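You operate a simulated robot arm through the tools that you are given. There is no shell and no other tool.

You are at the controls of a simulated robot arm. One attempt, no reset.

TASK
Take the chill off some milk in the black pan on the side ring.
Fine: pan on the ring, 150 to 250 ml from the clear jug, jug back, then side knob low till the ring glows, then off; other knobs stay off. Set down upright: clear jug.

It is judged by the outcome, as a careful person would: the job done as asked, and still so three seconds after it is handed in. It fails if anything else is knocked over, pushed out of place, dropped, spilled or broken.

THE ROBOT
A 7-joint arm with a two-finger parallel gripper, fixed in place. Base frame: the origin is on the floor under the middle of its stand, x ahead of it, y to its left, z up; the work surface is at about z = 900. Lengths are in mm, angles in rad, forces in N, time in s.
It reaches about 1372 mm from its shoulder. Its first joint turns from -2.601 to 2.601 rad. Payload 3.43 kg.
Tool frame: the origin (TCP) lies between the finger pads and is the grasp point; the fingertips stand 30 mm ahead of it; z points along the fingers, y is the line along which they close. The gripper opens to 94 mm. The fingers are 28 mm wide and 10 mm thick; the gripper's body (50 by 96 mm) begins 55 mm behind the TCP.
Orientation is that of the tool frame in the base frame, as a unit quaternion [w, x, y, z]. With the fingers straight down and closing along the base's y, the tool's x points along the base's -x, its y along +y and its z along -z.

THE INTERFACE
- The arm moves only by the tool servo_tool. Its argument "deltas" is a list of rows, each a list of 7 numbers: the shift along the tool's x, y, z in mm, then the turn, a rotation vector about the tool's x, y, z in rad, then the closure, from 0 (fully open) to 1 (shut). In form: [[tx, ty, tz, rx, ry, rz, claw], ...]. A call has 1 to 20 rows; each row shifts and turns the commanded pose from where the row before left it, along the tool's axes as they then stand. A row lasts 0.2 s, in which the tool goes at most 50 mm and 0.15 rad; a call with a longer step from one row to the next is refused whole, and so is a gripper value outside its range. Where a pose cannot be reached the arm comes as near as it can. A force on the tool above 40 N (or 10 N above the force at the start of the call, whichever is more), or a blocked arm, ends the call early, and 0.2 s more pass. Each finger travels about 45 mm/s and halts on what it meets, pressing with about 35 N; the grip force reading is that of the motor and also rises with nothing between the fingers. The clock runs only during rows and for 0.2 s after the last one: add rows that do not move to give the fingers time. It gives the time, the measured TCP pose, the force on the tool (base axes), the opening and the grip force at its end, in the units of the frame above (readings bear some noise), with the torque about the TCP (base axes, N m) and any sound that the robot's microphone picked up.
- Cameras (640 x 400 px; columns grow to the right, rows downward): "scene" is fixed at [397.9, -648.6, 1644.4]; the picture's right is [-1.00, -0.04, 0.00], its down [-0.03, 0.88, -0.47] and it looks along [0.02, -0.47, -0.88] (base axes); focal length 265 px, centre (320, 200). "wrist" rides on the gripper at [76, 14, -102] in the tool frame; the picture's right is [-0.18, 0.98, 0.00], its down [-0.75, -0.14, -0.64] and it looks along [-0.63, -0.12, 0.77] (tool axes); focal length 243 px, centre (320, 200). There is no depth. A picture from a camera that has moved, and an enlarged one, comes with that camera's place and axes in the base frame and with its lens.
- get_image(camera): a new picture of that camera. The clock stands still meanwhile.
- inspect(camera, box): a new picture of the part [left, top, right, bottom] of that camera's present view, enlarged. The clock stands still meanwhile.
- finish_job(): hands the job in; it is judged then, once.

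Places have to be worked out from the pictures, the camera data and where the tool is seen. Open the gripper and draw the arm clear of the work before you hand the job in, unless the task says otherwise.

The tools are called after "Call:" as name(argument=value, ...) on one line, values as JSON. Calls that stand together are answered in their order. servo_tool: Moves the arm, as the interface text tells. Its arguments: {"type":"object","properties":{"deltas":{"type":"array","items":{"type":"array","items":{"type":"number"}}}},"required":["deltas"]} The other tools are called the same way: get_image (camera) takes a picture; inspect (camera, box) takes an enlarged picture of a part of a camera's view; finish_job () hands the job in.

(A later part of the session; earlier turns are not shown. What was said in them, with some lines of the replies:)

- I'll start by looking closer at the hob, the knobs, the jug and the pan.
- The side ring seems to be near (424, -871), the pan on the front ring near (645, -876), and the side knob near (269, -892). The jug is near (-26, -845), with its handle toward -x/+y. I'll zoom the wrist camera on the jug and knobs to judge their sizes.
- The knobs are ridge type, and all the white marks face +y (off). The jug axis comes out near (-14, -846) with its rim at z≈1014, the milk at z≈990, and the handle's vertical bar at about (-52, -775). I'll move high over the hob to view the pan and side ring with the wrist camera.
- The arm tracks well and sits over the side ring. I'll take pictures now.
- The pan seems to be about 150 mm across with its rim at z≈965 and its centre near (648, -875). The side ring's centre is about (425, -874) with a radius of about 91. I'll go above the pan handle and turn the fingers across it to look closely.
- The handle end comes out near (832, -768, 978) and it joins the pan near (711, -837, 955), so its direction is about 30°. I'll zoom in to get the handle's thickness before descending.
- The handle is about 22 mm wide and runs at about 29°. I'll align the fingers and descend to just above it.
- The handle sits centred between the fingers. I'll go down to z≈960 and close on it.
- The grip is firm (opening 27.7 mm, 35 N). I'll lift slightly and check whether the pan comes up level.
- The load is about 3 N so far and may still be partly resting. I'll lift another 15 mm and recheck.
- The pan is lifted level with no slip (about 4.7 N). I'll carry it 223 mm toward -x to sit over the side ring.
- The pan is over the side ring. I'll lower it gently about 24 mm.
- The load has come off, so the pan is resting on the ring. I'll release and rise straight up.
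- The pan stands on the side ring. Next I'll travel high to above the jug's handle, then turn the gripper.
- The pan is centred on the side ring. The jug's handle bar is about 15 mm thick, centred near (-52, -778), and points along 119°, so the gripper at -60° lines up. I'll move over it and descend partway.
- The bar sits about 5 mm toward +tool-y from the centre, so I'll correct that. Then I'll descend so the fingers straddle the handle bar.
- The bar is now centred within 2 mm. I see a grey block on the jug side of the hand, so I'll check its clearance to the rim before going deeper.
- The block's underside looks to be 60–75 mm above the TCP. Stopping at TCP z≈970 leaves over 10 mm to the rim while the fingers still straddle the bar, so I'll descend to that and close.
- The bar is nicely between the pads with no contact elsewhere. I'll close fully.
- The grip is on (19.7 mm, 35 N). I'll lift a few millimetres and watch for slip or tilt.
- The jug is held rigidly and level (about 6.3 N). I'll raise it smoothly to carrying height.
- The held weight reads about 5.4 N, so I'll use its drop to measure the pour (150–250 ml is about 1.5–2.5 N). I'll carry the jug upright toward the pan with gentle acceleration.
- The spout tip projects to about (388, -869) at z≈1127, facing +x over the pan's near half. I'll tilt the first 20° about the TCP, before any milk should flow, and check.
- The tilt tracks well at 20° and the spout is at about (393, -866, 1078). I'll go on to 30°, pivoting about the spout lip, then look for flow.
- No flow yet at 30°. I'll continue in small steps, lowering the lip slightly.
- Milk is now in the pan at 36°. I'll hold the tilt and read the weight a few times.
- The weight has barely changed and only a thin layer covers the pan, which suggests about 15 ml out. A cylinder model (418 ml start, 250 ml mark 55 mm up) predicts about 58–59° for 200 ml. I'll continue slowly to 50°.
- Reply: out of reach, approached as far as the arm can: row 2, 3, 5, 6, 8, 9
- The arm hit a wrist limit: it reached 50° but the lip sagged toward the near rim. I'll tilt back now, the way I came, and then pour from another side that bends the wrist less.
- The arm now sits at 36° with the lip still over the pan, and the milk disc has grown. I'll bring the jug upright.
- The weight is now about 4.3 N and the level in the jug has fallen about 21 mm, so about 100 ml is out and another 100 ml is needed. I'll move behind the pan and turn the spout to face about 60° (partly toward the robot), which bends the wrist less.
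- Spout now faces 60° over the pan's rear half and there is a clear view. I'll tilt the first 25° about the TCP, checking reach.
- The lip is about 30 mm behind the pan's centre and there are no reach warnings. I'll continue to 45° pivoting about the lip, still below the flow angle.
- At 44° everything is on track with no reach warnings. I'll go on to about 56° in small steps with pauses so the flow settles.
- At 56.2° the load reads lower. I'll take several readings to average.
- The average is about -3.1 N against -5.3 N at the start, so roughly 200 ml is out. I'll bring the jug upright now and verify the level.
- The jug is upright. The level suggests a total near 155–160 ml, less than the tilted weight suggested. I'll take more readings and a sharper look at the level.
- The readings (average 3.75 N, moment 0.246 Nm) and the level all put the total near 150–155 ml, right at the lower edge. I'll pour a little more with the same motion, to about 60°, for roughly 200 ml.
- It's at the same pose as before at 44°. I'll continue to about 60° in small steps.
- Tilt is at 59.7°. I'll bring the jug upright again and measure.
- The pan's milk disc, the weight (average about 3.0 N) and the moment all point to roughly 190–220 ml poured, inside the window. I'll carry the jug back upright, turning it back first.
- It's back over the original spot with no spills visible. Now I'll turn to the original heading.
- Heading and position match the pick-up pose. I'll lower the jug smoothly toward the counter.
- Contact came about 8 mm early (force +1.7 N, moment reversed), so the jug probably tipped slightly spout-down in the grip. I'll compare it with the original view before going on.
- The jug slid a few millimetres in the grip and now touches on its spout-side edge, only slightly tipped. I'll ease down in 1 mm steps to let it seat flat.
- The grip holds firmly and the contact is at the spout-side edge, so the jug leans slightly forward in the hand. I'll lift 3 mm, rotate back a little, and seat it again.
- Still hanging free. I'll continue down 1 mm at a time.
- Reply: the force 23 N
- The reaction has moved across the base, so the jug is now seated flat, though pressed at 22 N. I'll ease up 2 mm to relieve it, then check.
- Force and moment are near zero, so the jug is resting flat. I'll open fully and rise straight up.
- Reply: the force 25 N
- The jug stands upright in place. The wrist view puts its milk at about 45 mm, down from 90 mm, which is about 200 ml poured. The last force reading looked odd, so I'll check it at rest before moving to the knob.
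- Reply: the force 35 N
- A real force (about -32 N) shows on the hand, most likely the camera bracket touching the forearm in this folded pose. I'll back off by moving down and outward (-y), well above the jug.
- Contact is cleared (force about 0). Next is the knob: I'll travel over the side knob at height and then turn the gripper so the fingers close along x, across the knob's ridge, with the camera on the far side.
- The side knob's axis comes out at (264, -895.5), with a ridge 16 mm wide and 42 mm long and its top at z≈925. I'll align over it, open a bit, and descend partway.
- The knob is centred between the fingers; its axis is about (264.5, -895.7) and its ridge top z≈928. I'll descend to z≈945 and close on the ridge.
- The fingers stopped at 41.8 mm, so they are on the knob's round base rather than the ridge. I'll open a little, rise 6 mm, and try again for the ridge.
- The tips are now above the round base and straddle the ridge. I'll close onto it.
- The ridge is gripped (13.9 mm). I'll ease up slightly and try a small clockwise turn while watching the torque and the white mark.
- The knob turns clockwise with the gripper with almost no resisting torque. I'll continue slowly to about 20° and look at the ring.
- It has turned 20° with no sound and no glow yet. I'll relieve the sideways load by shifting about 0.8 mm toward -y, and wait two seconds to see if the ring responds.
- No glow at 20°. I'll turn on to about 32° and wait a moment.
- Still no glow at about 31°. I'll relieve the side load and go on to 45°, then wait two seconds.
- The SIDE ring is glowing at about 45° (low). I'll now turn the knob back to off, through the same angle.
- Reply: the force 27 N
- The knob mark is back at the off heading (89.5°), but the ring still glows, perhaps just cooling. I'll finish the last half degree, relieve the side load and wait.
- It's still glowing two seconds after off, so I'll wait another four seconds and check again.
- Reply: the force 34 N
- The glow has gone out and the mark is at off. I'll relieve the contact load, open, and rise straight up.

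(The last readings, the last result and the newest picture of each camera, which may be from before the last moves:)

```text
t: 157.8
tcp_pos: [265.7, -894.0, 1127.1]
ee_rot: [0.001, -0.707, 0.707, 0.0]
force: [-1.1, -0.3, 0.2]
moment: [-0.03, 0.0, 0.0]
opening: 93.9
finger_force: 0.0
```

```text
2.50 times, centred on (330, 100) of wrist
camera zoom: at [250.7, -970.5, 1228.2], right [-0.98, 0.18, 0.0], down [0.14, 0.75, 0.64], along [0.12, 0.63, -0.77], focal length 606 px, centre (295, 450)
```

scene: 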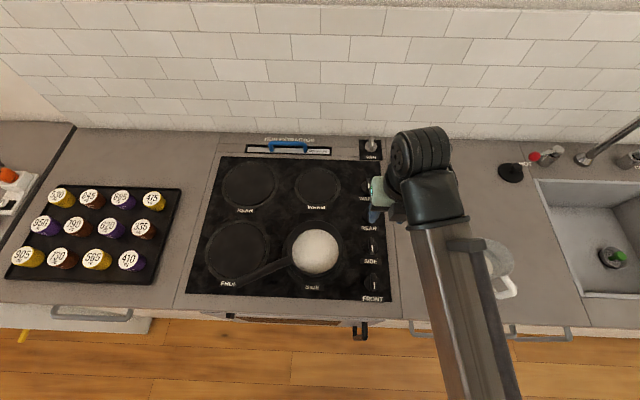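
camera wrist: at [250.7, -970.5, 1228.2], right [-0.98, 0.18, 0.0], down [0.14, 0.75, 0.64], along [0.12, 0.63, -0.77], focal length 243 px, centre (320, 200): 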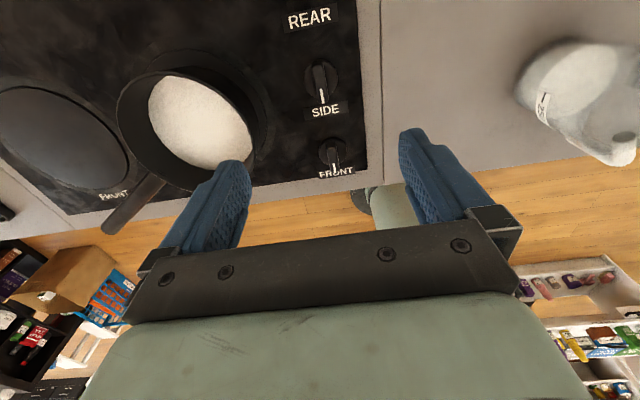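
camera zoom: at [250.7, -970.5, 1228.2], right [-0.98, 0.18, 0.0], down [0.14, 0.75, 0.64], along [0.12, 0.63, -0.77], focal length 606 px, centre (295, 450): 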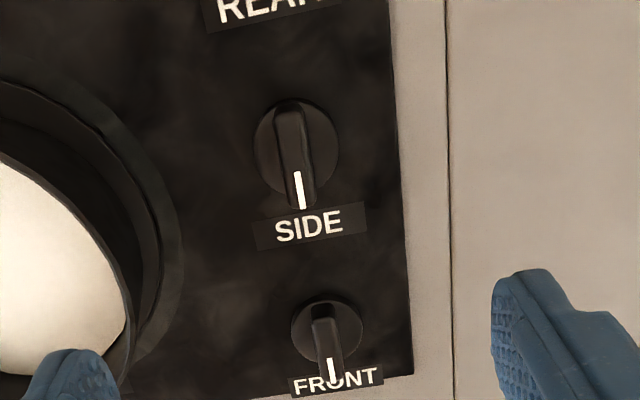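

The side knob points to off again, like the others. I'll raise the arm and draw it back to its starting pose, clear of the work.

Call:
servo_tool(deltas=[[0, 0, -30, 0, 0, 0.1, 0], [0, 0, -40, 0, 0, 0.14, 0], [0, 0, -10, 0, 0, 0.14, 0], [0, 0, 0, 0, 0, 0.14, 0], [0, 0, 0, 0, 0, 0.14, 0], [0, 0, 0, 0, 0, 0.14, 0], [0, 0, 0, 0, 0, 0.14, 0], [0, 0, 0, 0, 0, 0.14, 0], [0, 0, 0, 0, 0, 0.14, 0], [0, 0, 0, 0, 0, 0.14, 0], [0, 0, 0, 0, 0, 0.14, 0], [0, 0, 0, 0, 0, 0.071, 0], [0, 0, 0, 0, 0, 0, 0]])

Call:
servo_tool(deltas=[[20, -6, 0, 0, 0, 0, 0], [35, -11, 0, 0, 0, 0, 0], [40, -12, 0, 0, 0, 0, 0], [40, -12, 0, 0, 0, 0, 0], [40, -12, 0, 0, 0, 0, 0], [40, -12, 0, 0, 0, 0, 0], [40, -12, 0, 0, 0, 0, 0], [30, -10, 0, 0, 0, 0, 0], [20, -6, 0, 0, 0, 0, 0], [0, 0, 0, 0, 0, 0, 0]])

Call:
get_image(camera="scene")

Call:
inspect(camera="scene", box=[180, 130, 420, 310])

Call:
inspect(camera="scene", box=[430, 210, 550, 320])

Call:
get_image(camera="wrist")

```text
t: 160.6
tcp_pos: [264.7, -894.7, 1205.3]
ee_rot: [0.0, 0.0, 1.0, 0.0]
force: [0.1, 0.4, -0.1]
moment: [-0.02, 0.01, -0.01]
opening: 94.0
finger_force: 0.2
```

```text
t: 162.8
tcp_pos: [-38.4, -987.7, 1205.8]
ee_rot: [0.001, 0.0, 1.0, 0.001]
force: [-0.4, -0.1, -0.2]
moment: [-0.03, -0.01, 0.0]
opening: 93.8
finger_force: 0.1
```

```text
taken
```

scene: 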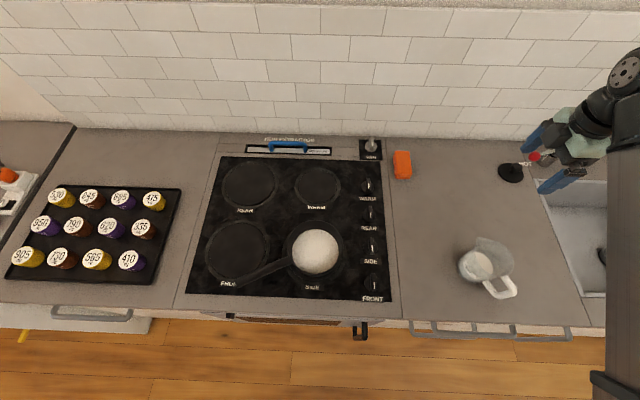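

```text
2.22 times, centred on (300, 220) of scene
camera zoom: at [397.9, -648.6, 1644.4], right [-1.0, -0.04, 0.0], down [-0.03, 0.88, -0.47], along [0.02, -0.47, -0.88], focal length 590 px, centre (364, 156)
```

zoom: 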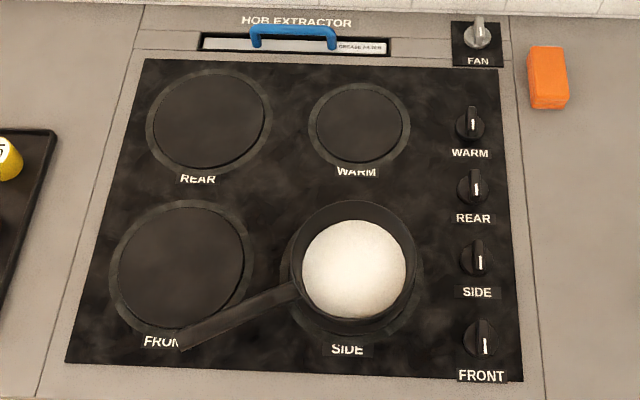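

```text
3.64 times, centred on (490, 265) of scene
camera zoom: at [397.9, -648.6, 1644.4], right [-1.0, -0.04, 0.0], down [-0.03, 0.88, -0.47], along [0.02, -0.47, -0.88], focal length 965 px, centre (-298, -36)
```

zoom: 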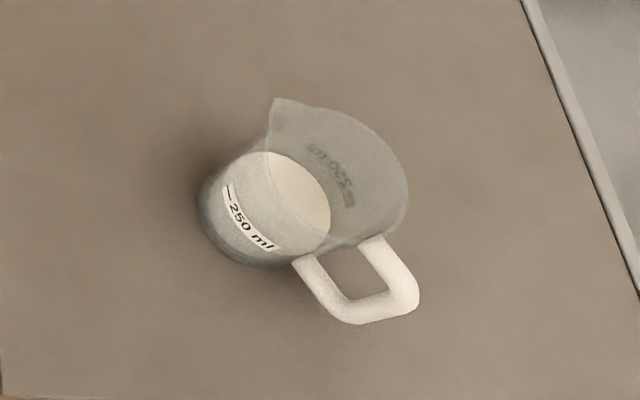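

```text
taken
camera wrist: at [-115.4, -972.9, 1307.6], right [0.18, 0.98, 0.0], down [0.75, -0.14, 0.64], along [0.63, -0.12, -0.77], focal length 243 px, centre (320, 200)
```

wrist: 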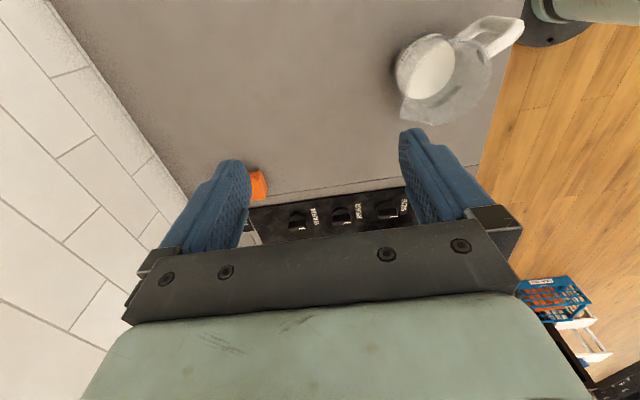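

The arm is now in nearly the same pose as at the start, so I can compare the jug's milk level directly with the first wrist picture.

Call:
inspect(camera="wrist", box=[360, 0, 540, 140])

Call:
inspect(camera="scene", box=[270, 190, 420, 300])

```text
2.86 times, centred on (450, 70) of wrist
camera zoom: at [-115.4, -972.9, 1307.6], right [0.18, 0.98, 0.0], down [0.75, -0.14, 0.64], along [0.63, -0.12, -0.77], focal length 693 px, centre (-51, 571)
```

zoom: 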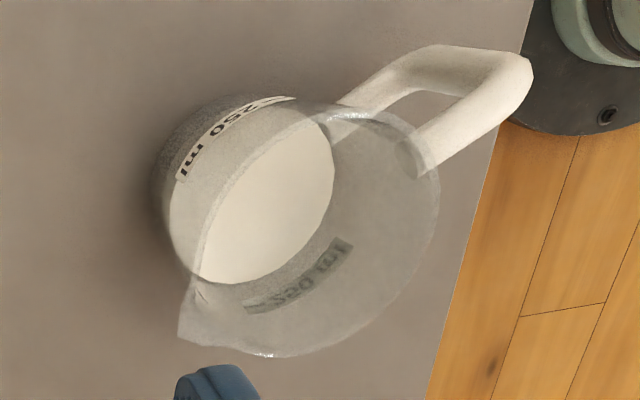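

```text
3.64 times, centred on (345, 245) of scene
camera zoom: at [397.9, -648.6, 1644.4], right [-1.0, -0.04, 0.0], down [-0.03, 0.88, -0.47], along [0.02, -0.47, -0.88], focal length 965 px, centre (229, 36)
```

zoom: 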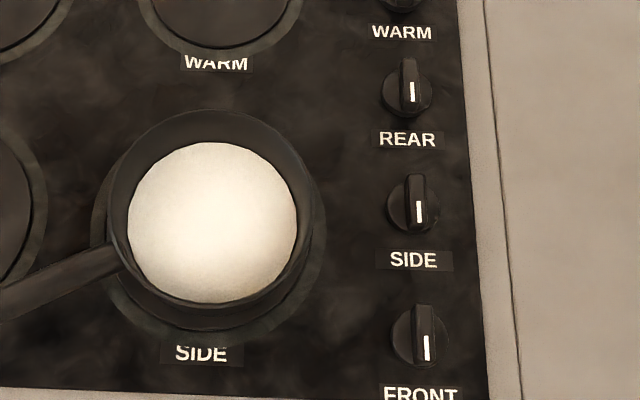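

The jug's milk is now about 45 mm deep, just under the 250 ml mark, from about 90 mm, so roughly 200 ml is in the pan. The pan sits on the side ring, the jug stands upright at its place, all knobs point to off with no glow, nothing is spilled, and the arm is clear with the gripper open. I'm handing the job in.

Call:
finish_job()

```text
The job is handed in.
```

The job is handed in: the milk was warmed in the black pan on the side ring, and the knob is back at off.

- **Pan:** it sits centred on the side ring, with its handle reaching over the front ring.
- **Milk:** about 200 ml went in, over three pours. This is an estimate: the jug's level gave about 200–210 ml, and the hand's force and torque readings gave about 190 and 225 ml.
- **First pour:** the arm reached its limit at 50° and the spout drifted towards the pan's edge. I saw no spill and did the rest from behind the pan.
- **Jug:** it is back upright, within about 5 mm of where it started.
- **Ring:** I turned the side knob about 45°, which I took as low because the knob has no markings. The ring glowed, I turned the knob straight back, and the glow had gone within about 6 seconds. The other knobs were not touched.

While I lifted away from the jug, the hand briefly pressed against something with about 32 N, most likely the robot's own forearm. I backed off and nothing in the scene moved.

At the end the gripper was open, the arm was clear and nothing was spilled.
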